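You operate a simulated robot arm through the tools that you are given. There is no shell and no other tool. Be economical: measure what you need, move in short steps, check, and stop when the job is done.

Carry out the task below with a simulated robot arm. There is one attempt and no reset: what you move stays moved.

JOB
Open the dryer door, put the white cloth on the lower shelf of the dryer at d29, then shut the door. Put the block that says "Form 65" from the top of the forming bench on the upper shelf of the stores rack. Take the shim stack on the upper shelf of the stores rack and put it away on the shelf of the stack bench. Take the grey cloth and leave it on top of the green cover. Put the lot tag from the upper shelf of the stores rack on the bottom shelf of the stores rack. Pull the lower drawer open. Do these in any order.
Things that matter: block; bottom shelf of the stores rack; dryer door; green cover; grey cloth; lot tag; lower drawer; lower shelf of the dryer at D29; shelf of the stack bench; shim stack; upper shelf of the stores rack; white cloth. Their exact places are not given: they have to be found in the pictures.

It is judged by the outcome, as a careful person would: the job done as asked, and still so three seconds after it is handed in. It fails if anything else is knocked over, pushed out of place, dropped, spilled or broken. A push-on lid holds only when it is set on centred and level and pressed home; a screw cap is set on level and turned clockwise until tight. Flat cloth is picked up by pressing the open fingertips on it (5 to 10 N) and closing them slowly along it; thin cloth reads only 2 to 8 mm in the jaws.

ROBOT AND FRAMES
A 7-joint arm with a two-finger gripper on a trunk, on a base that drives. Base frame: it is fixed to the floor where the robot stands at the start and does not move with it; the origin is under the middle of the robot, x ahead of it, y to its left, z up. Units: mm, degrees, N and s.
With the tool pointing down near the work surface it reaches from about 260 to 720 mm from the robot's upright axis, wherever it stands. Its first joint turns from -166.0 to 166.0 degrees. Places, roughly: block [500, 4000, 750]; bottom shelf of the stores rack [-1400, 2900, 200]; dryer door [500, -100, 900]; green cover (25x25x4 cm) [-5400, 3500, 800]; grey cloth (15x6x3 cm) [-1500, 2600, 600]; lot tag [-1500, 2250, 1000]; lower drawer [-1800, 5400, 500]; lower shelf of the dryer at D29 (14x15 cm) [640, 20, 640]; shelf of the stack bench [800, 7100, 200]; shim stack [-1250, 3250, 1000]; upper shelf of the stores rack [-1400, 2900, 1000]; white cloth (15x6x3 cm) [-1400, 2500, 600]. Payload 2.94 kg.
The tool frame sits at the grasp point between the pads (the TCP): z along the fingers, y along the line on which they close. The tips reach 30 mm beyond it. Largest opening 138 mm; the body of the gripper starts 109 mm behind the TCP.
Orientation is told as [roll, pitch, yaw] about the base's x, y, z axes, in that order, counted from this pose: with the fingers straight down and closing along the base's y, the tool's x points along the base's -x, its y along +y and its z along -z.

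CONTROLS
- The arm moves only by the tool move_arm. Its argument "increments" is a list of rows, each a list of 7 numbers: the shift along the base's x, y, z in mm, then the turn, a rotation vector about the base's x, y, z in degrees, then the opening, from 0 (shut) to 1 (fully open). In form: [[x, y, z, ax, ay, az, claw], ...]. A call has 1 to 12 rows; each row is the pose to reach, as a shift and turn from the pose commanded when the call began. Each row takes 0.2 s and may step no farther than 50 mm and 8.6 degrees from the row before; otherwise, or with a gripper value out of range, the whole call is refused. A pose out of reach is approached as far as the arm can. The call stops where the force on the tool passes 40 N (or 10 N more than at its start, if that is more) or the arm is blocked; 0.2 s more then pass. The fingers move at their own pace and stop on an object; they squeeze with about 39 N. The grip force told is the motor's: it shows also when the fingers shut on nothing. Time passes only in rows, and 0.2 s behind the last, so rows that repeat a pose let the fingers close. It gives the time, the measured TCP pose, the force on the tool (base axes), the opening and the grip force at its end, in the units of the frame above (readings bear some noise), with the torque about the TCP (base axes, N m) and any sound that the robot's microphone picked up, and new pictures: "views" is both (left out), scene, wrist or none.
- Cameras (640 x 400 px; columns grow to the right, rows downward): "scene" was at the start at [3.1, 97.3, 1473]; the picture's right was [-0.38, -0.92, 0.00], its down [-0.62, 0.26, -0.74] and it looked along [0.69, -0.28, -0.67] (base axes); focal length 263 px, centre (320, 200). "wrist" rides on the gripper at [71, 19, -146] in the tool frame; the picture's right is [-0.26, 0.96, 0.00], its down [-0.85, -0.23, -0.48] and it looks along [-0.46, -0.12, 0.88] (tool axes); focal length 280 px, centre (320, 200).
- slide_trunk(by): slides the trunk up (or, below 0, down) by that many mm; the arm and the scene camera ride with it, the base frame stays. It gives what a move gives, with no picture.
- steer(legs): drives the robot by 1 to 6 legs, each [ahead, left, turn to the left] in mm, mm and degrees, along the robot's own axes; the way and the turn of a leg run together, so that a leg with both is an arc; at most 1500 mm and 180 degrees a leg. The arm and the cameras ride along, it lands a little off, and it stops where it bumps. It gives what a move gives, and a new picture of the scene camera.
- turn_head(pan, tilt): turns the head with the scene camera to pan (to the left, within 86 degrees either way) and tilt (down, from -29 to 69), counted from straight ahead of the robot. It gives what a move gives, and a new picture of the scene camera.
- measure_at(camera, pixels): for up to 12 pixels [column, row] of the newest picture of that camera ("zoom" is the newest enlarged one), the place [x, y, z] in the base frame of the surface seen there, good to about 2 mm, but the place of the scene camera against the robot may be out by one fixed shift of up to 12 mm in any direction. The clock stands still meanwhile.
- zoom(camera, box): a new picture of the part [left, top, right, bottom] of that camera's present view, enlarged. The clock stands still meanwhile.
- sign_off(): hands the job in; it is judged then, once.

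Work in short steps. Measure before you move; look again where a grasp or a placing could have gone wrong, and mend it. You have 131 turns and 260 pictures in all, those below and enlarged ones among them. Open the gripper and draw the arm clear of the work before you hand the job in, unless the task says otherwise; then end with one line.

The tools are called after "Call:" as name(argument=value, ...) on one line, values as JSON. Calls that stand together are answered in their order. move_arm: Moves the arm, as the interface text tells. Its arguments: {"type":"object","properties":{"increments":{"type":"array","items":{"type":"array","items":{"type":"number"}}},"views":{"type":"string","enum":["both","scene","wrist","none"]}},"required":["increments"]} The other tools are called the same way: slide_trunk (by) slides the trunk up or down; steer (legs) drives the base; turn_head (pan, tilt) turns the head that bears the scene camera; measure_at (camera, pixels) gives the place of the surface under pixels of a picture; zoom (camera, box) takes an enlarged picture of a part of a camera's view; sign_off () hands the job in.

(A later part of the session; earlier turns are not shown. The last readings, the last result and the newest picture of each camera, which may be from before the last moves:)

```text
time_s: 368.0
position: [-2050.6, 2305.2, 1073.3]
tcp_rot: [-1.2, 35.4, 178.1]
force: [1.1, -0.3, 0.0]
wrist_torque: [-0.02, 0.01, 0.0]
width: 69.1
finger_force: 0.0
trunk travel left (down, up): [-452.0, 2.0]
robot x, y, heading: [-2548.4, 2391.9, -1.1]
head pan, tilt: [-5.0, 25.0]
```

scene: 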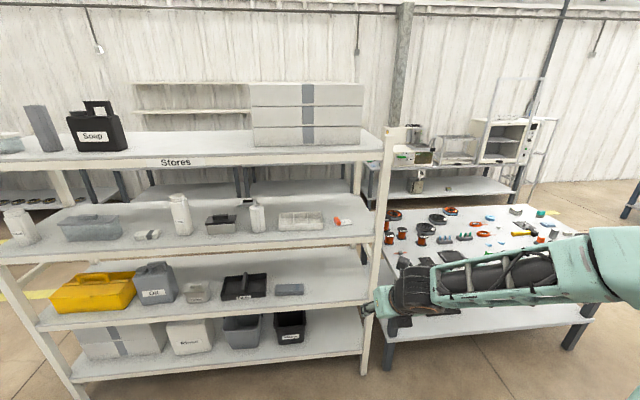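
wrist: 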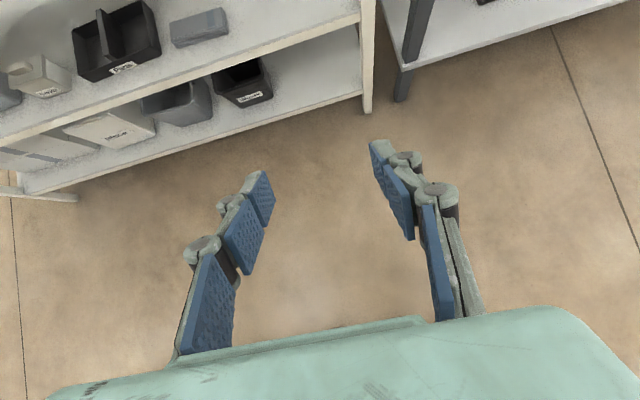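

I'll drive 400 forward with a 1° heading correction and look down at the tag.

Call:
steer(legs=[[400, 5, 1]])

Call:
move_arm(increments=[[30, 5, 0, 0, 0, 1, 0.5]], views="wrist")

```text
time_s: 370.5
position: [-1646.8, 2311.1, 1072.2]
tcp_rot: [-1.1, 35.5, 178.9]
force: [0.4, 0.2, 0.3]
wrist_torque: [-0.01, 0.0, 0.04]
width: 69.0
finger_force: 0.0
trunk travel left (down, up): [-452.0, 2.0]
robot x, y, heading: [-2143.8, 2394.5, -0.1]
head pan, tilt: [-5.0, 25.0]
```

scene: 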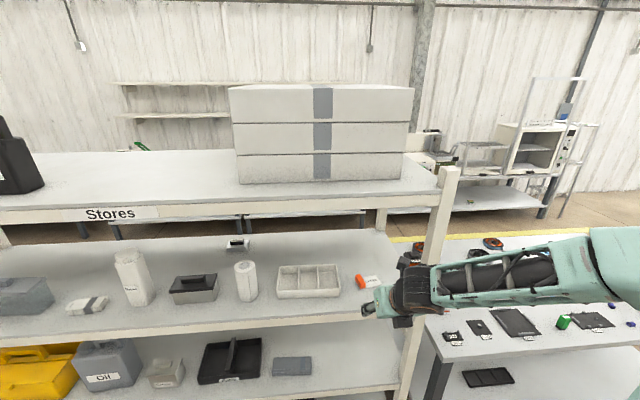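

```text
time_s: 370.9
position: [-1616.7, 2316.2, 1072.7]
tcp_rot: [-1.0, 35.5, 180.0]
force: [0.2, -0.8, 0.8]
wrist_torque: [0.01, 0.02, 0.02]
width: 68.9
finger_force: 0.1
trunk travel left (down, up): [-452.0, 2.0]
robot x, y, heading: [-2147.3, 2389.3, -0.3]
head pan, tilt: [-5.0, 25.0]
```

wrist: 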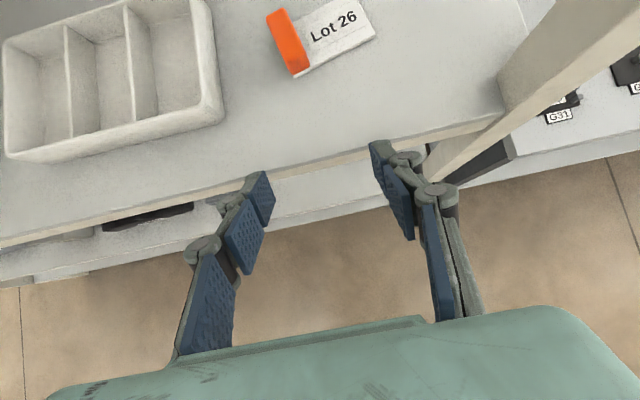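

The tag with its orange grip is at wrist (290,42). I'll zoom and measure.

Call:
zoom(camera="wrist", box=[250, 0, 390, 90])

Call:
measure_at(camera="wrist", pixels=[[270, 13], [285, 10], [292, 68], [305, 62], [280, 35], [290, 45], [307, 68], [372, 35], [340, 20], [298, 74], [212, 95]])

```text
4.44 times, centred on (320, 45) of wrist
```

zoom: 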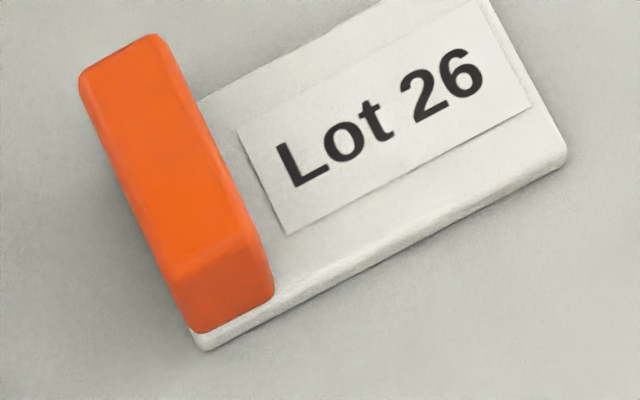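

```text
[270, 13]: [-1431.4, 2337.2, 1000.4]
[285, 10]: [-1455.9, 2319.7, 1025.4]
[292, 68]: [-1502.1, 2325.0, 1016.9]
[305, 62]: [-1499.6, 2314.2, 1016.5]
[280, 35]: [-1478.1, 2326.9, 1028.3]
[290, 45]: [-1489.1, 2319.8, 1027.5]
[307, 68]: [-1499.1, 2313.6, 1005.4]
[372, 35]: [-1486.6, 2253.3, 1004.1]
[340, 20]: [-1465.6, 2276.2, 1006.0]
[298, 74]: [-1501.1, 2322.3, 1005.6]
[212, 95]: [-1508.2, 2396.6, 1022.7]
```

Grip block centre ≈(−1477,2324), 17 mm wide, yawed about 11°, top 1028. I'll move over it with +11° yaw.

Call:
move_arm(increments=[[40, 2, 0, 0, 0, 6, 0.4], [80, 4, 0, 0, 0, 11, 0.4], [128, 6, 0, 0, 0, 11, 0.4], [128, 6, -10, 0, 0, 11, 0.4]], views="wrist")

```text
time_s: 371.9
position: [-1490.0, 2321.2, 1061.8]
tcp_rot: [-1.1, 35.6, -169.3]
force: [-0.5, 0.6, 0.2]
wrist_torque: [0.0, -0.02, 0.0]
width: 55.1
finger_force: 0.1
trunk travel left (down, up): [-452.0, 2.0]
robot x, y, heading: [-2148.8, 2394.4, 0.0]
head pan, tilt: [-5.0, 25.0]
```

wrist: 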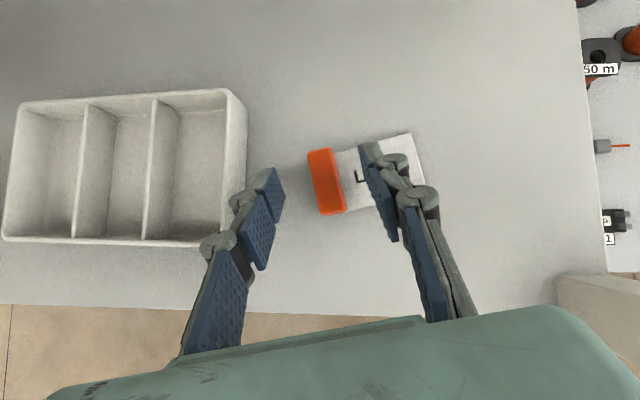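

Aligned. I'll lower 20 mm and close.

Call:
move_arm(increments=[[0, 0, -10, 0, 0, 0, 0.4], [0, 0, -19, 0, 0, 0, 0.4], [0, 0, -19, 0, 0, 0, 0.25], [0, 0, -19, 0, 0, 0, 0.12], [0, 0, -19, 0, 0, 0, 0.05], [0, 0, -19, 0, 0, 0, 0.05]], views="wrist")

```text
time_s: 373.3
position: [-1490.5, 2321.9, 1043.5]
tcp_rot: [-1.1, 35.5, -169.1]
force: [-0.4, 0.3, 0.7]
wrist_torque: [-0.02, -0.05, 0.02]
width: 17.8
finger_force: 38.8
trunk travel left (down, up): [-452.0, 2.0]
robot x, y, heading: [-2146.2, 2386.8, -0.2]
head pan, tilt: [-5.0, 25.0]
```

wrist: 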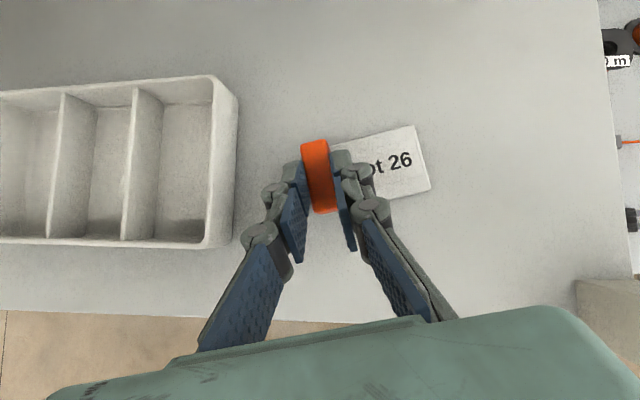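

Gripped at 17.8 mm. I'll lift and withdraw.

Call:
move_arm(increments=[[0, 0, 12, 0, 0, 0, 0.05], [0, 0, 28, 0, 0, 0, 0.05], [-40, 0, 40, 0, 0, 0, 0.05], [-85, 0, 45, 0, 0, 0, 0.05], [-130, 0, 45, 0, 0, 0, 0.05]], views="wrist")

Call:
steer(legs=[[-330, 0, 0]])

```text
time_s: 374.5
position: [-1620.1, 2321.9, 1088.9]
tcp_rot: [-1.1, 35.5, -169.2]
force: [-0.5, 0.6, -0.2]
wrist_torque: [0.0, -0.02, 0.01]
width: 17.8
finger_force: 38.8
trunk travel left (down, up): [-452.0, 2.0]
robot x, y, heading: [-2147.0, 2393.4, -0.3]
head pan, tilt: [-5.0, 25.0]
```

wrist: 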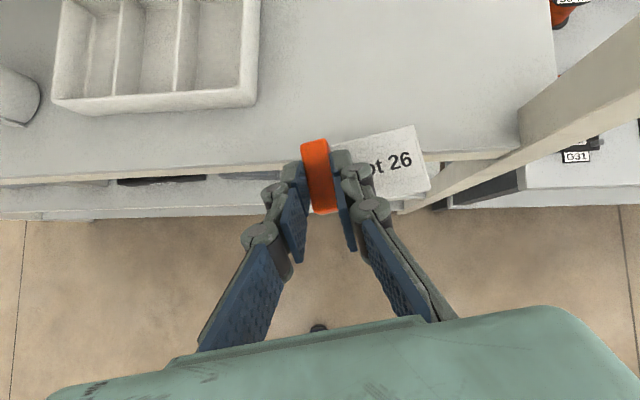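

```text
time_s: 376.6
position: [-1944.0, 2322.7, 1088.7]
tcp_rot: [-1.2, 35.6, -169.0]
force: [-0.1, 0.0, -0.3]
wrist_torque: [-0.01, 0.02, 0.0]
width: 17.6
finger_force: 39.0
trunk travel left (down, up): [-452.0, 2.0]
robot x, y, heading: [-2474.5, 2390.4, -0.2]
head pan, tilt: [-5.0, 25.0]
```

scene: 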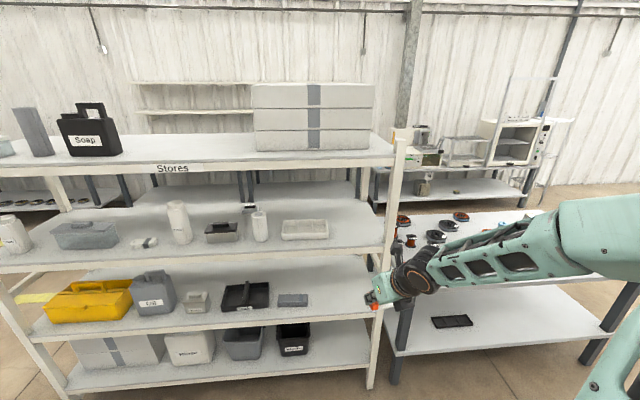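

Tag held. I'll lower the trunk fully and then the arm, out here in the clear.

Call:
slide_trunk(by=-400)

Call:
slide_trunk(by=-50)

Call:
move_arm(increments=[[0, 0, -45, 0, 0, 0, 0.05], [0, 0, -90, 0, 0, 0, 0.05], [0, 0, -135, 0, 0, 0, 0.05], [0, 0, -180, 0, 0, 0, 0.05], [0, 0, -225, 0, 0, 0, 0.05], [0, 0, -270, 0, 0, 0, 0.05], [0, 0, -315, 0, 0, 0, 0.05]])

```text
time_s: 380.4
position: [-1944.2, 2324.3, 688.3]
tcp_rot: [-1.1, 35.5, -169.0]
force: [0.7, 0.3, 0.0]
wrist_torque: [-0.01, 0.04, -0.01]
width: 17.6
finger_force: 39.5
trunk travel left (down, up): [-52.0, 402.0]
robot x, y, heading: [-2472.1, 2389.8, -0.5]
head pan, tilt: [-5.0, 25.0]
```

```text
time_s: 381.4
position: [-1943.9, 2322.4, 638.3]
tcp_rot: [-1.1, 35.5, -169.1]
force: [0.5, -0.4, -0.6]
wrist_torque: [0.0, 0.04, 0.02]
width: 17.7
finger_force: 38.8
trunk travel left (down, up): [-2.0, 452.0]
robot x, y, heading: [-2471.6, 2392.7, -0.1]
head pan, tilt: [-5.0, 25.0]
```

```text
time_s: 383.0
position: [-1946.0, 2324.1, 323.3]
tcp_rot: [-1.1, 35.6, -168.9]
force: [0.7, 0.2, -0.1]
wrist_torque: [-0.04, 0.0, 0.01]
width: 17.8
finger_force: 38.8
trunk travel left (down, up): [-2.0, 452.0]
robot x, y, heading: [-2471.5, 2392.2, -0.2]
head pan, tilt: [-5.0, 25.0]
```

scene: 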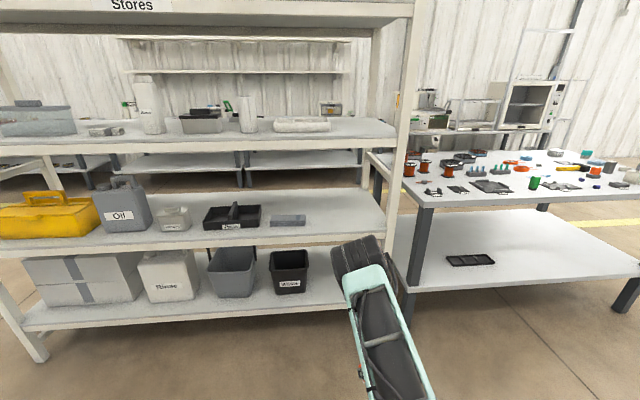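
wrist: 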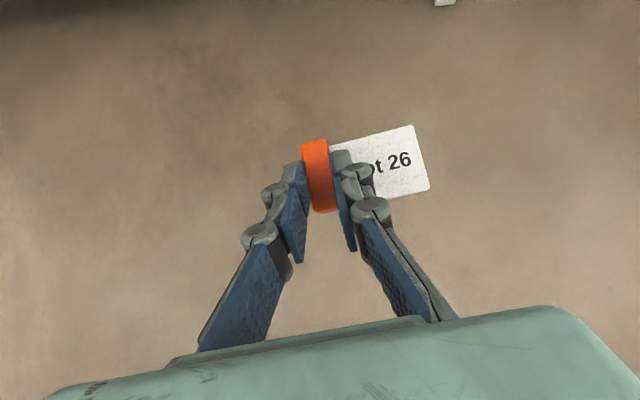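

Now I'll check the elbow position and bin edge before driving in.

Call:
measure_at(camera="scene", pixels=[[306, 280], [320, 290], [340, 240], [355, 240], [375, 260], [345, 270], [400, 270], [310, 250], [380, 230], [330, 305], [390, 260]])

Call:
zoom(camera="scene", box=[240, 180, 440, 400])

```text
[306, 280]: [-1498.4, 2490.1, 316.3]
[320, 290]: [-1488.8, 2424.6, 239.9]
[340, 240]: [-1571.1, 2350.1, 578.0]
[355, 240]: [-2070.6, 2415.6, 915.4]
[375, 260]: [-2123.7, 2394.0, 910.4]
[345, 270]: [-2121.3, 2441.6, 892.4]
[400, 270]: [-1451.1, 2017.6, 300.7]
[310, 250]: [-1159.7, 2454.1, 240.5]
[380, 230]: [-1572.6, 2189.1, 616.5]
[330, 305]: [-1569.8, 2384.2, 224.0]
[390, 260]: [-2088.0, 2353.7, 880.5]
```

```text
1.82 times, centred on (340, 290) of scene
```

zoom: 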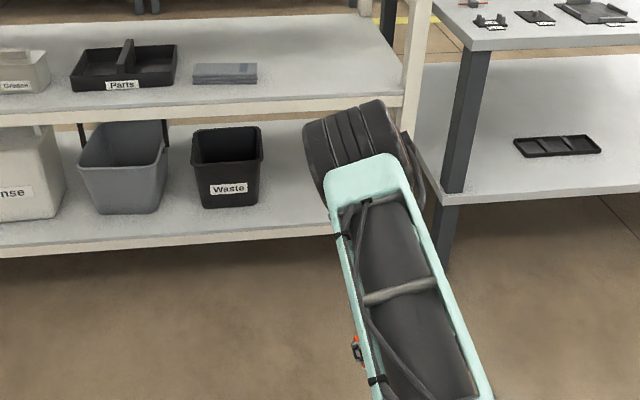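

The elbow and forearm will stay just outside the rack front (x −1575). I'll drive forward 430.

Call:
steer(legs=[[430, 0, 0]])

Call:
move_arm(increments=[[0, 0, 0, 0, 0, 0, 0.05]], views="wrist")

```text
time_s: 385.6
position: [-1514.4, 2321.4, 323.4]
tcp_rot: [-1.1, 35.5, -169.1]
force: [-1.0, 0.3, -0.8]
wrist_torque: [-0.02, 0.0, 0.05]
width: 17.6
finger_force: 38.7
trunk travel left (down, up): [-2.0, 452.0]
robot x, y, heading: [-2042.8, 2392.8, -0.3]
head pan, tilt: [-5.0, 25.0]
```

scene: 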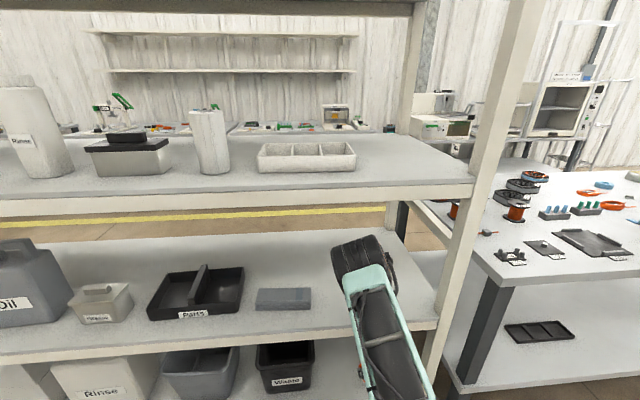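

```text
time_s: 386.0
position: [-1514.8, 2320.8, 323.4]
tcp_rot: [-1.0, 35.4, -169.1]
force: [0.1, -0.4, -0.1]
wrist_torque: [0.03, -0.03, -0.05]
width: 17.7
finger_force: 39.0
trunk travel left (down, up): [-2.0, 452.0]
robot x, y, heading: [-2036.6, 2387.0, -0.1]
head pan, tilt: [-5.0, 25.0]
```

wrist: 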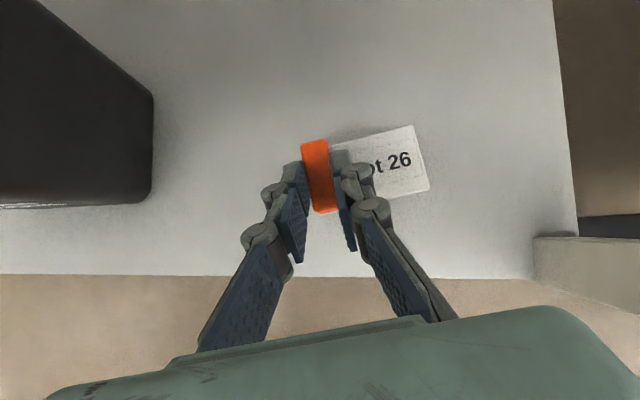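

Over clear shelf. I'll lower about 40 mm to contact.

Call:
move_arm(increments=[[0, 0, -15, 0, 0, 0, 0.05], [0, 0, -28, 0, 0, 0, 0.05], [0, 0, -35, 0, 0, 0, 0.05], [0, 0, -39, 0, 0, 0, 0.05], [0, 0, -41, 0, 0, 0, 0.05]], views="none")

```text
time_s: 387.2
position: [-1513.3, 2321.5, 283.6]
tcp_rot: [-1.1, 35.9, -169.1]
force: [-0.8, 1.8, 9.8]
wrist_torque: [-0.15, 0.01, 0.05]
width: 17.4
finger_force: 39.2
trunk travel left (down, up): [-2.0, 452.0]
robot x, y, heading: [-2043.4, 2388.1, -0.2]
head pan, tilt: [-5.0, 25.0]
```

Contact at 9.8 N. I'll open and retreat along the tool axis.

Call:
move_arm(increments=[[0, 0, 1, 0, 0, 0, 0.2], [0, 0, 1, 0, 0, 0, 0.35], [0, 0, 1, 0, 0, 0, 0.35], [-17, -3, 25, 0, 0, 0, 0.35], [-35, -7, 50, 0, 0, 0, 0.35], [-70, -7, 70, 0, 0, 0, 0.35]], views="wrist")

Call:
steer(legs=[[-450, 0, 0]])

```text
time_s: 388.6
position: [-1585.2, 2314.4, 354.7]
tcp_rot: [-1.1, 35.5, -169.0]
force: [0.5, -1.6, -0.6]
wrist_torque: [-0.04, -0.02, -0.01]
width: 48.2
finger_force: 0.1
trunk travel left (down, up): [-2.0, 452.0]
robot x, y, heading: [-2042.3, 2391.1, -0.1]
head pan, tilt: [-5.0, 25.0]
```

wrist: 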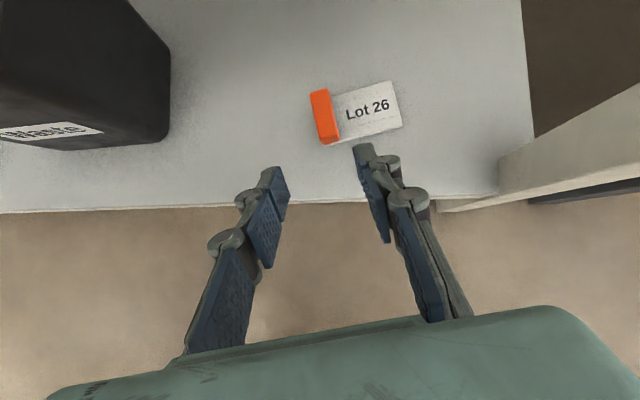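

```text
time_s: 391.3
position: [-2037.4, 2316.2, 352.6]
tcp_rot: [-1.1, 35.5, -169.0]
force: [-0.1, -0.1, 0.5]
wrist_torque: [-0.01, 0.03, -0.02]
width: 48.6
finger_force: 0.1
trunk travel left (down, up): [-2.0, 452.0]
robot x, y, heading: [-2491.8, 2394.5, 0.1]
head pan, tilt: [-5.0, 25.0]
```

scene: 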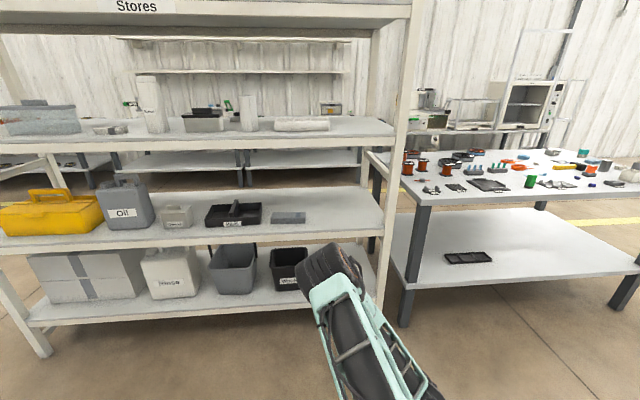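

Tag placed on the bottom shelf. Next the grey cloth at (288,217): I'll measure it and the neighbouring "Parts" organiser.

Call:
measure_at(camera="scene", pixels=[[288, 214], [273, 214], [305, 213], [274, 222], [304, 223], [258, 222], [208, 222], [234, 203], [258, 206], [211, 206], [289, 211]])

Call:
zoom(camera="scene", box=[190, 180, 330, 240])

```text
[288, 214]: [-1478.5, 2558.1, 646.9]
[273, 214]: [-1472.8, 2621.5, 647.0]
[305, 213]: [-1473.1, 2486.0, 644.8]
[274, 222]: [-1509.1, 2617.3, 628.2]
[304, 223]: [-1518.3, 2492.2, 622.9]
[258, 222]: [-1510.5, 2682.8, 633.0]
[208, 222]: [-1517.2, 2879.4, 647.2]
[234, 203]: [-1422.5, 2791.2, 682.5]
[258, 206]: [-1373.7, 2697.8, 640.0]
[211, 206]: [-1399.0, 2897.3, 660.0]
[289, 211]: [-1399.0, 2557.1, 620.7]
```

```text
4.57 times, centred on (260, 210) of scene
```

zoom: 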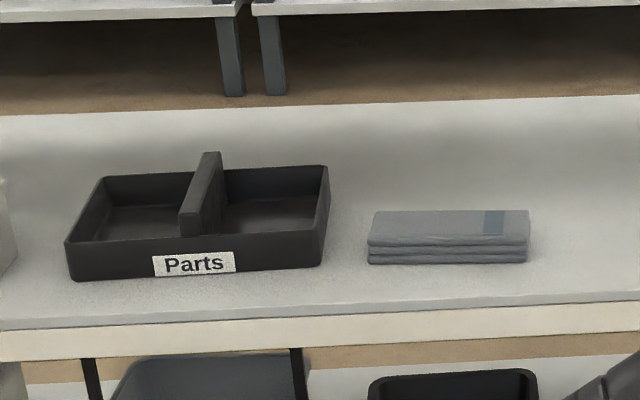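

I'll raise the arm, then swing the tool −101° about z so it points to the robot's right (−y), as I did for the white cloth.

Call:
move_arm(increments=[[10, 0, 45, 0, 0, 0, 0.4], [20, 0, 90, 0, 0, 0, 0.4], [30, 0, 135, 0, 0, 0, 0.4], [40, 0, 180, 0, 0, 0, 0.4], [50, 0, 225, 0, 0, 0, 0.4], [60, 0, 270, 0, 0, 0, 0.4], [70, 0, 315, 0, 0, 0, 0.4], [80, 0, 360, 0, 0, 0, 0.4], [90, 0, 400, 0, 0, 0, 0.4]], views="none")

Call:
move_arm(increments=[[0, 0, 0, 0, 0, -8.4, 0.5], [0, 0, 0, 0, 0, -16.8, 0.5], [0, 0, 0, 0, 0, -25.2, 0.5], [0, 0, 0, 0, 0, -33.6, 0.5], [0, 0, 0, 0, 0, -42, 0.5], [0, 0, 0, 0, 0, -50.4, 0.5], [0, 0, 0, 0, 0, -58.8, 0.6], [0, 0, 0, 0, 0, -67.2, 0.6], [0, 0, 0, 0, 0, -75.6, 0.6], [0, 0, 0, 0, 0, -84, 0.65], [0, 0, 0, 0, 0, -92.4, 0.65], [0, 0, 0, 0, 0, -100.8, 0.65]], views="scene")

```text
time_s: 393.3
position: [-1946.5, 2316.6, 752.5]
tcp_rot: [-1.1, 35.5, -168.9]
force: [1.0, 0.0, 0.3]
wrist_torque: [-0.02, 0.02, -0.01]
width: 55.1
finger_force: 0.0
trunk travel left (down, up): [-2.0, 452.0]
robot x, y, heading: [-2492.0, 2391.0, -0.2]
head pan, tilt: [-5.0, 25.0]
```

```text
time_s: 395.9
position: [-1946.4, 2317.1, 752.8]
tcp_rot: [-1.1, 35.7, 90.1]
force: [0.3, 1.2, 0.6]
wrist_torque: [-0.01, -0.02, 0.03]
width: 89.8
finger_force: 0.1
trunk travel left (down, up): [-2.0, 452.0]
robot x, y, heading: [-2497.5, 2394.9, -0.2]
head pan, tilt: [-5.0, 25.0]
```

scene: 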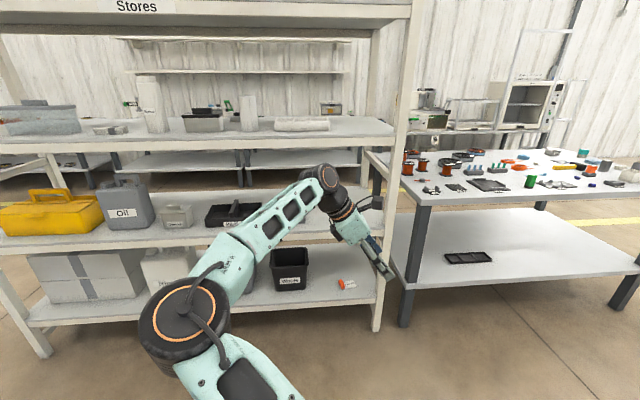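

Good. I'll strafe left 240, set the tilt to 45°, extend and lower to z≈695, then measure forearm heights.

Call:
steer(legs=[[0, 240, 0]])

Call:
move_arm(increments=[[30, 0, -15, -3, 0, 0, 0.65], [60, 0, -30, -6, 0, 0, 0.65], [90, 0, -45, -9.5, 0, 0, 0.65], [120, 0, -58, -9.5, 0, 0, 0.65]])

```text
time_s: 398.7
position: [-1946.0, 2556.7, 752.5]
tcp_rot: [-1.0, 35.6, 90.3]
force: [0.0, 0.6, -0.2]
wrist_torque: [-0.01, 0.02, 0.0]
width: 89.7
finger_force: 0.0
trunk travel left (down, up): [-2.0, 452.0]
robot x, y, heading: [-2492.2, 2628.7, -0.2]
head pan, tilt: [-5.0, 25.0]
```

scene: 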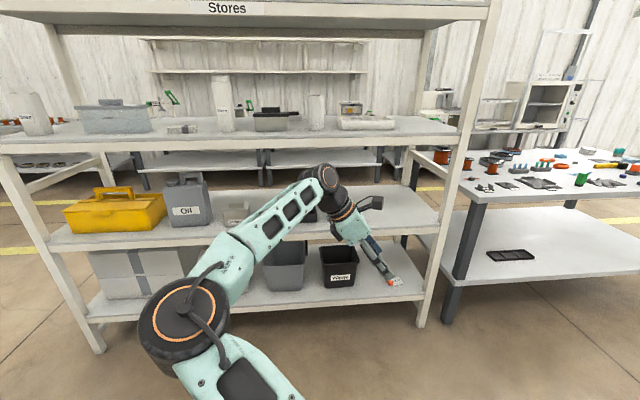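

```text
time_s: 399.7
position: [-1827.0, 2557.3, 694.2]
tcp_rot: [-1.0, 45.2, 90.2]
force: [-0.6, 1.0, -0.7]
wrist_torque: [0.02, 0.0, 0.02]
width: 89.6
finger_force: 0.2
trunk travel left (down, up): [-2.0, 452.0]
robot x, y, heading: [-2494.5, 2630.0, -0.4]
head pan, tilt: [-5.0, 25.0]
```

scene: 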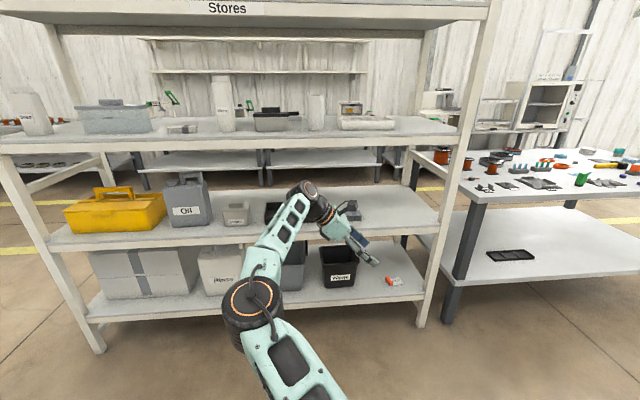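
wrist: 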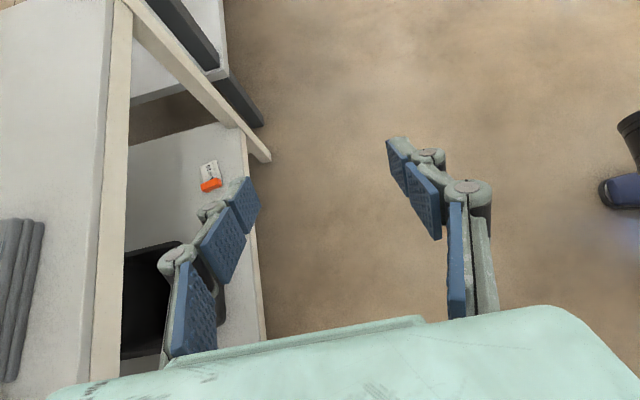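

I'll measure the forearm heights in the scene, and the cloth edges in the wrist view.

Call:
measure_at(camera="scene", pixels=[[305, 188], [290, 210], [275, 240], [262, 265], [250, 295], [310, 195], [318, 205]])

Call:
measure_at(camera="wrist", pixels=[[20, 222], [40, 225], [5, 300], [28, 330], [15, 376], [2, 222], [37, 240], [5, 378]])

```text
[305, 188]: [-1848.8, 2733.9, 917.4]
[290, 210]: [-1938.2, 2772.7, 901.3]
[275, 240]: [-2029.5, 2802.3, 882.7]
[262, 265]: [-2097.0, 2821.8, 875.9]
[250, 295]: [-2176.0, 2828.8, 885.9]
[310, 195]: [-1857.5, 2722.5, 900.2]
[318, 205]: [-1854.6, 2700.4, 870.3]
```

```text
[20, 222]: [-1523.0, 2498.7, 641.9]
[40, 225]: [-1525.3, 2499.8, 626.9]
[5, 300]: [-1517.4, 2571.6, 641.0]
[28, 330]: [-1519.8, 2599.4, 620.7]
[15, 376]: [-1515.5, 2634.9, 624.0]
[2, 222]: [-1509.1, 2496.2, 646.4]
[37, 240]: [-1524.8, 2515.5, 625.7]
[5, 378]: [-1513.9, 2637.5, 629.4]
```

All under the 960 lip. Grey cloth centre ≈(−1490,2567), yaw −4°. I'll drive 230 forward, then the arm the rest.

Call:
steer(legs=[[230, 0, 0]])

Call:
move_arm(increments=[[35, 4, 0, 0, 0, -2, 0.65], [70, 8, 0, 0, 0, -4, 0.65], [106, 10, 0, 0, 0, -4, 0.65]])

```text
time_s: 401.4
position: [-1596.1, 2555.3, 694.4]
tcp_rot: [-1.0, 44.9, 90.2]
force: [-0.6, -0.6, 0.0]
wrist_torque: [-0.01, 0.0, -0.01]
width: 89.6
finger_force: 0.0
trunk travel left (down, up): [-2.0, 452.0]
robot x, y, heading: [-2262.0, 2628.6, -0.2]
head pan, tilt: [-5.0, 25.0]
```

scene: 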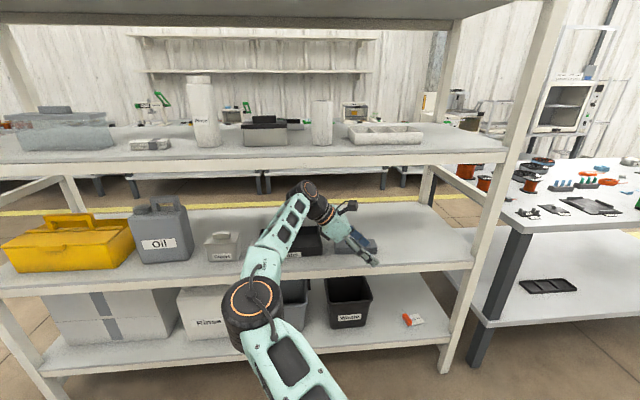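

```text
time_s: 402.2
position: [-1548.0, 2565.2, 697.4]
tcp_rot: [-1.0, 45.0, 86.1]
force: [-0.1, 0.6, 0.4]
wrist_torque: [-0.02, -0.05, 0.01]
width: 89.8
finger_force: 0.1
out of reach, approached as far as the arm can: row 2, 3
trunk travel left (down, up): [-2.0, 452.0]
robot x, y, heading: [-2260.6, 2628.6, -0.1]
head pan, tilt: [-5.0, 25.0]
```

scene: 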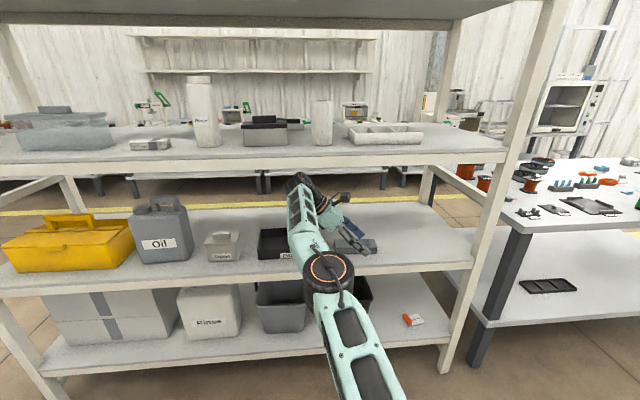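
wrist: 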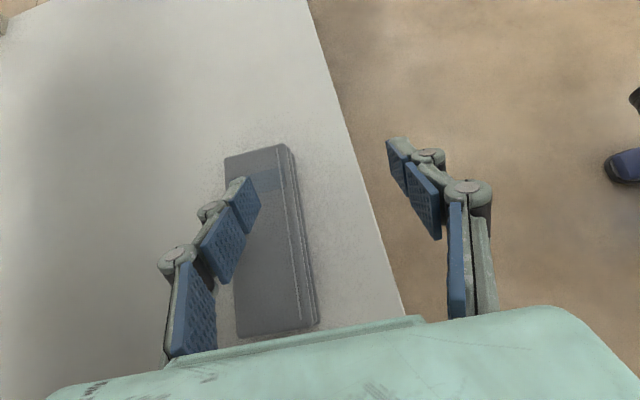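

The arm is at full stretch; the remaining 58 mm I'll drive.

Call:
steer(legs=[[57, 0, 0]])

Call:
move_arm(increments=[[0, 0, 0, 0, 0, 0, 0.65]], views="wrist")

```text
time_s: 403.2
position: [-1491.1, 2565.5, 697.1]
tcp_rot: [-1.0, 45.1, 86.2]
force: [0.3, -1.3, 0.2]
wrist_torque: [-0.01, 0.01, 0.03]
width: 89.6
finger_force: 0.0
trunk travel left (down, up): [-2.0, 452.0]
robot x, y, heading: [-2205.4, 2634.0, -0.1]
head pan, tilt: [-5.0, 25.0]
```

scene: 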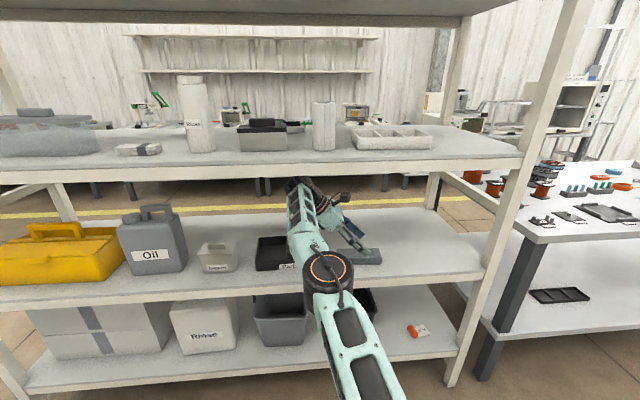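

```text
time_s: 403.6
position: [-1490.4, 2565.8, 698.4]
tcp_rot: [-1.0, 45.0, 86.3]
force: [-0.3, 0.3, 0.6]
wrist_torque: [0.0, 0.01, 0.01]
width: 89.7
finger_force: 0.1
trunk travel left (down, up): [-2.0, 452.0]
robot x, y, heading: [-2206.8, 2630.6, 0.1]
head pan, tilt: [-5.0, 25.0]
```

wrist: 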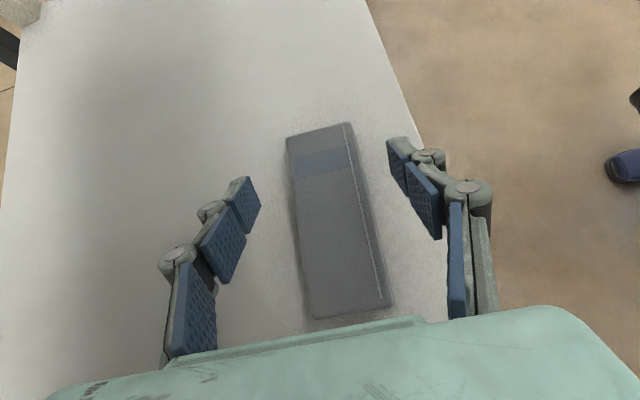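

Centred. I'll lower 44 mm and close.

Call:
move_arm(increments=[[0, 1, -20, 0, 0, 0, 0.65], [0, 1, -36, 0, 0, 0, 0.65], [0, 1, -44, 0, 0, 0, 0.65]], views="wrist")

```text
time_s: 404.4
position: [-1489.9, 2566.0, 652.2]
tcp_rot: [-1.0, 45.0, 86.2]
force: [-0.7, -0.7, -0.3]
wrist_torque: [0.02, -0.01, 0.01]
width: 89.9
finger_force: 0.0
trunk travel left (down, up): [-2.0, 452.0]
robot x, y, heading: [-2208.5, 2631.8, -0.2]
head pan, tilt: [-5.0, 25.0]
```

wrist: 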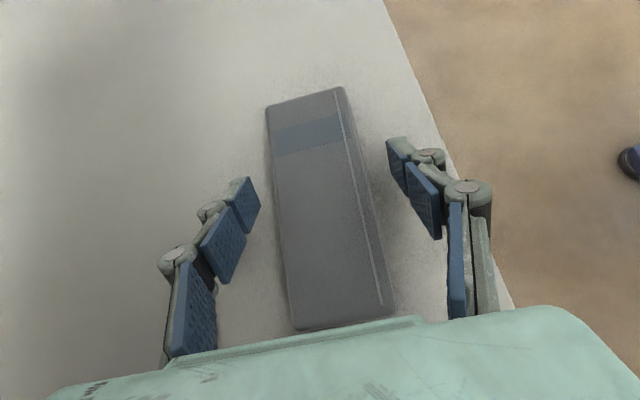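

Straddling it well. Close, then lift.

Call:
move_arm(increments=[[0, 0, 0, 0, 0, 0, 0.5], [0, 0, 0, 0, 0, 0, 0.35], [0, 0, 0, 0, 0, 0, 0.2], [0, 0, 0, 0, 0, 0, 0.2], [0, 0, 0, 0, 0, 0, 0.2], [0, 0, 12, 0, 0, 0, 0.2], [0, 0, 30, 0, 0, 0, 0.2], [0, 0, 45, 0, 0, 0, 0.2]], views="wrist")

```text
time_s: 406.2
position: [-1490.5, 2566.5, 697.0]
tcp_rot: [-1.0, 45.0, 86.2]
force: [-0.7, 0.5, -0.6]
wrist_torque: [-0.05, 0.01, -0.03]
width: 58.8
finger_force: 38.9
trunk travel left (down, up): [-2.0, 452.0]
robot x, y, heading: [-2205.6, 2632.5, -0.1]
head pan, tilt: [-5.0, 25.0]
```

wrist: 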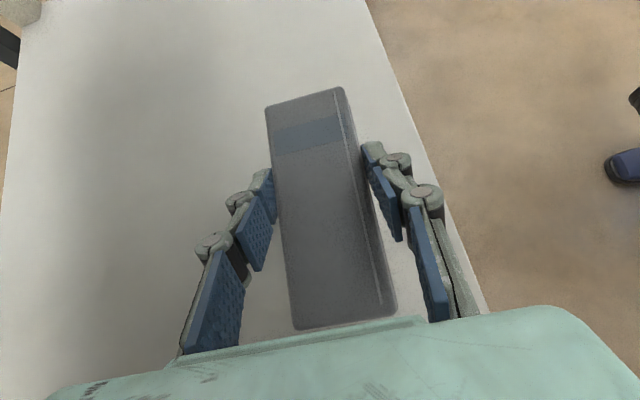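

Held. I'll back out 400, pull the arm in and up, then turn left to look west.

Call:
steer(legs=[[-400, 0, 0]])

Call:
move_arm(increments=[[-40, 0, 20, 0, 0, 0, 0.2], [-80, 0, 40, 0, 0, 0, 0.2], [-120, 0, 60, 0, 0, 0, 0.2], [-160, 0, 80, 0, 0, 0, 0.2], [-200, 0, 100, 0, 0, 0, 0.2]], views="none")

Call:
slide_trunk(by=150)

Call:
steer(legs=[[0, 0, 90]])

Call:
turn_head(pan=70, tilt=12)

```text
time_s: 408.7
position: [-1892.5, 2566.9, 697.6]
tcp_rot: [-0.9, 45.1, 86.3]
force: [0.8, 0.0, -0.4]
wrist_torque: [0.0, 0.01, 0.0]
width: 58.5
finger_force: 38.5
trunk travel left (down, up): [-2.0, 452.0]
robot x, y, heading: [-2608.2, 2632.1, 0.1]
head pan, tilt: [-5.0, 25.0]
```

scene: 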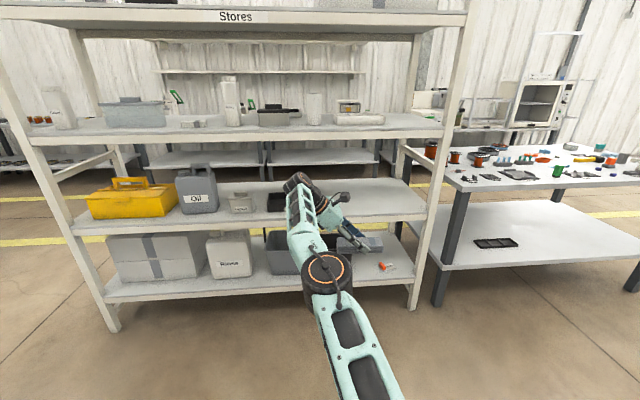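

```text
time_s: 409.9
position: [-2092.4, 2566.0, 797.3]
tcp_rot: [-0.9, 45.1, 86.4]
force: [0.1, -0.9, -1.1]
wrist_torque: [-0.05, 0.05, -0.03]
width: 58.8
finger_force: 39.3
trunk travel left (down, up): [-2.0, 452.0]
robot x, y, heading: [-2608.9, 2630.0, -0.1]
head pan, tilt: [-5.0, 25.0]
```

```text
time_s: 411.6
position: [-2091.0, 2566.5, 947.1]
tcp_rot: [-1.0, 45.0, 86.4]
force: [-0.1, -0.4, -0.3]
wrist_torque: [0.02, -0.01, 0.0]
width: 58.7
finger_force: 38.8
trunk travel left (down, up): [-152.0, 302.0]
robot x, y, heading: [-2605.8, 2630.2, -0.1]
head pan, tilt: [-5.0, 25.0]
```

```text
time_s: 415.8
position: [-2535.2, 3146.1, 948.4]
tcp_rot: [-1.0, 45.1, 175.8]
force: [-0.5, -0.2, -0.3]
wrist_torque: [-0.04, 0.0, -0.05]
width: 58.6
finger_force: 38.7
trunk travel left (down, up): [-152.0, 302.0]
robot x, y, heading: [-2604.0, 2630.6, 89.3]
head pan, tilt: [-5.0, 25.0]
```

scene: 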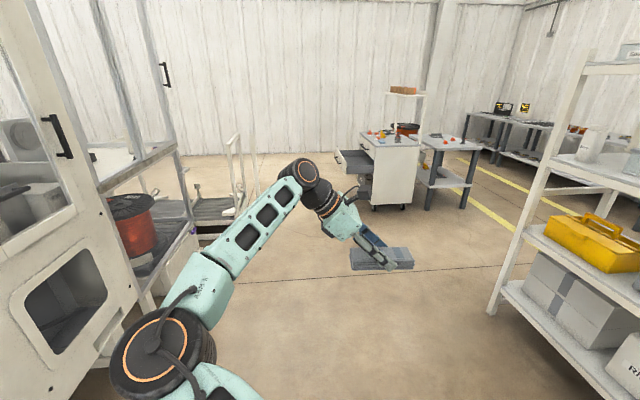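

```text
time_s: 417.3
position: [-2535.4, 3147.5, 948.1]
tcp_rot: [-1.0, 45.0, 175.7]
force: [-0.5, 0.3, 0.2]
wrist_torque: [-0.01, -0.01, 0.03]
width: 58.7
finger_force: 38.9
trunk travel left (down, up): [-152.0, 302.0]
robot x, y, heading: [-2606.4, 2633.3, 89.3]
head pan, tilt: [70.0, 12.0]
```

scene: 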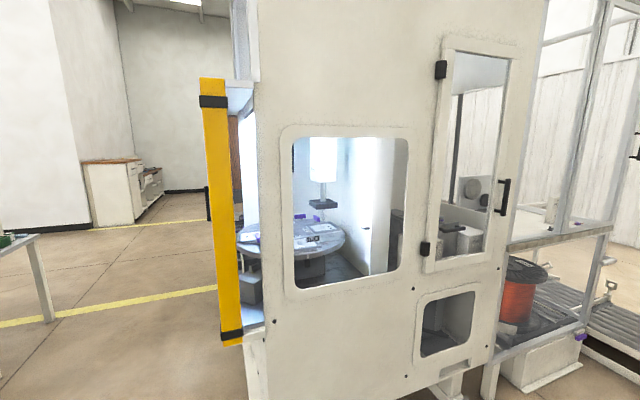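

The machine blocks the way west; the floor south of it (left in the picture) looks open. I'll measure some points there.

Call:
measure_at(camera="scene", pixels=[[40, 240], [45, 318], [120, 330], [170, 220], [110, 225], [232, 340], [230, 120], [200, 300], [340, 230], [130, 170]])

Call:
turn_head(pan=86, tilt=8)

```text
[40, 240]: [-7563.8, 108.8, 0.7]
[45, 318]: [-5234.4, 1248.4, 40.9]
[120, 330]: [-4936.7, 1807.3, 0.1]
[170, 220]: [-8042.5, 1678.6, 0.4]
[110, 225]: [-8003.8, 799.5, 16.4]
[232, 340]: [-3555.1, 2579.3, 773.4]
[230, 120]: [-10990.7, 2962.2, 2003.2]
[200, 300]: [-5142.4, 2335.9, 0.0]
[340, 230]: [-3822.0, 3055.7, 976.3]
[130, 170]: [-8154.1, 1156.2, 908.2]
```

```text
time_s: 418.1
position: [-2535.5, 3147.8, 948.1]
tcp_rot: [-1.0, 45.0, 175.7]
force: [0.5, -0.2, -0.2]
wrist_torque: [0.0, -0.02, 0.01]
width: 58.7
finger_force: 39.3
trunk travel left (down, up): [-152.0, 302.0]
robot x, y, heading: [-2609.4, 2633.5, 89.3]
head pan, tilt: [85.9, 8.0]
```

scene: 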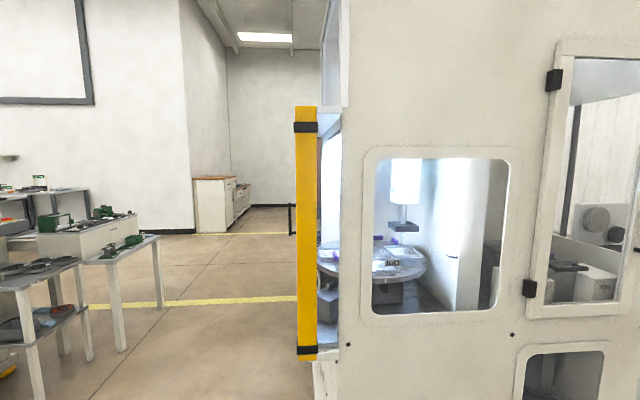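

I'll reverse to y≈1930, turn to face west and drive past the machine's front.

Call:
steer(legs=[[-720, 0, 0], [0, 0, 90.5], [1400, 0, 0]])

Call:
turn_head(pan=-35, tilt=15)

```text
time_s: 432.4
position: [-4535.8, 2012.6, 948.0]
tcp_rot: [-1.1, 45.0, -94.8]
force: [0.8, 0.6, -0.9]
wrist_torque: [-0.03, 0.02, -0.01]
width: 58.6
finger_force: 38.9
trunk travel left (down, up): [-152.0, 302.0]
robot x, y, heading: [-4022.0, 1935.1, 178.7]
head pan, tilt: [85.9, 8.0]
```

scene: 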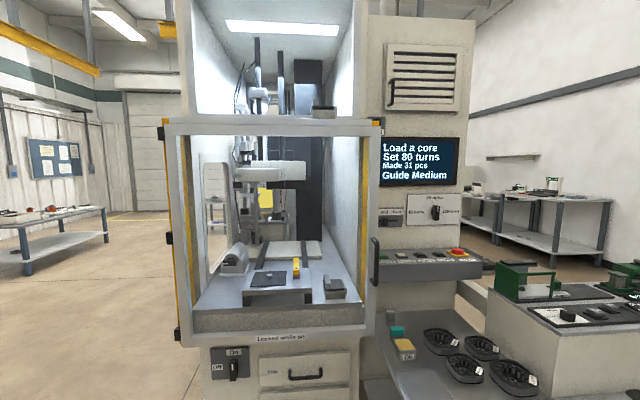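

```text
time_s: 434.4
position: [-4535.7, 2011.7, 946.3]
tcp_rot: [-1.0, 45.0, -94.8]
force: [0.1, -0.4, -0.3]
wrist_torque: [0.01, 0.02, 0.02]
width: 58.9
finger_force: 38.5
trunk travel left (down, up): [-152.0, 302.0]
robot x, y, heading: [-4022.1, 1935.4, 178.6]
head pan, tilt: [-35.0, 15.0]
```

scene: 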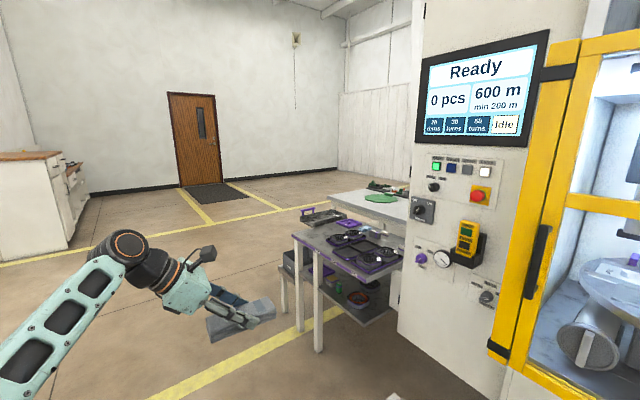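

Something green at (383,195) on a bench behind the purple one. I'll zoom and measure.

Call:
zoom(camera="scene", box=[280, 165, 430, 265])

Call:
measure_at(camera="scene", pixels=[[383, 198], [365, 197], [398, 198], [385, 186], [340, 195], [320, 345], [298, 240], [300, 330], [345, 230], [400, 330], [330, 208]])

```text
4.00 times, centred on (355, 215) of scene
```

zoom: 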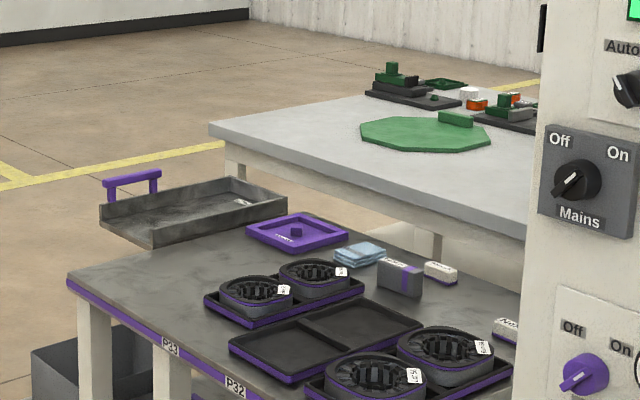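

```text
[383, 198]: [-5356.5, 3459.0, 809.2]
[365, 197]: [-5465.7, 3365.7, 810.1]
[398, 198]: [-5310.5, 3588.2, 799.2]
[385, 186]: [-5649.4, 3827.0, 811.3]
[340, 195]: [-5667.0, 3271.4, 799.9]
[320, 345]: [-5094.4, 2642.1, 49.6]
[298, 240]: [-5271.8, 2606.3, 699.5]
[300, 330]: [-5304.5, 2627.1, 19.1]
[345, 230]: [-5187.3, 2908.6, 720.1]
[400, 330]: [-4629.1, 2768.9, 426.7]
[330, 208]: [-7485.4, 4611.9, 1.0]
```

The green cover is an octagonal plate at ≈(−5390,3480), top z≈809, on a table whose west side is open. I'll drive west, then north, then face it (+x).

Call:
steer(legs=[[1250, 0, 0], [1150, 0, 0], [0, 0, -90], [1500, 0, 0], [0, 0, -89]])

Call:
turn_head(pan=0, tilt=25)

```text
time_s: 460.9
position: [-5835.0, 3435.3, 947.8]
tcp_rot: [-1.0, 45.0, 84.9]
force: [-1.4, 0.8, -1.0]
wrist_torque: [0.07, 0.0, 0.0]
width: 58.4
finger_force: 39.1
trunk travel left (down, up): [-152.0, 302.0]
robot x, y, heading: [-6349.2, 3512.5, -1.6]
head pan, tilt: [-35.0, 15.0]
```

scene: 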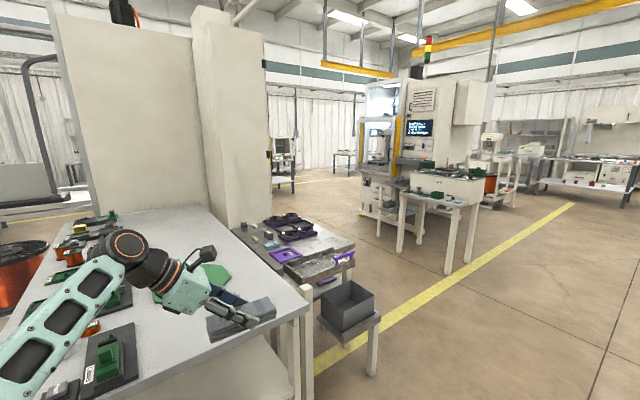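

```text
time_s: 461.9
position: [-5835.7, 3436.0, 946.8]
tcp_rot: [-1.0, 45.0, 84.9]
force: [0.4, -0.3, -0.9]
wrist_torque: [-0.01, 0.0, 0.02]
width: 58.4
finger_force: 38.6
trunk travel left (down, up): [-152.0, 302.0]
robot x, y, heading: [-6352.1, 3513.8, -1.4]
head pan, tilt: [0.0, 25.0]
5 turns are left
```

scene: 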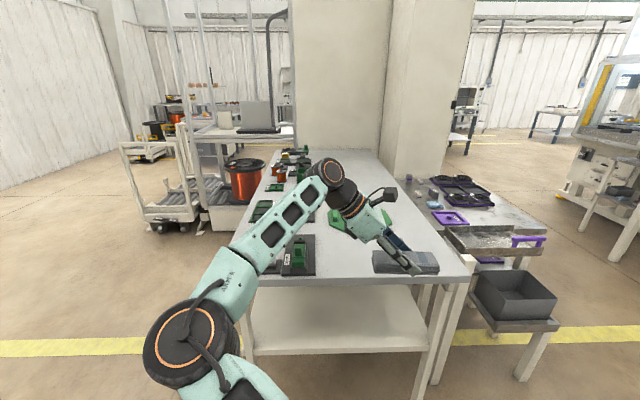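

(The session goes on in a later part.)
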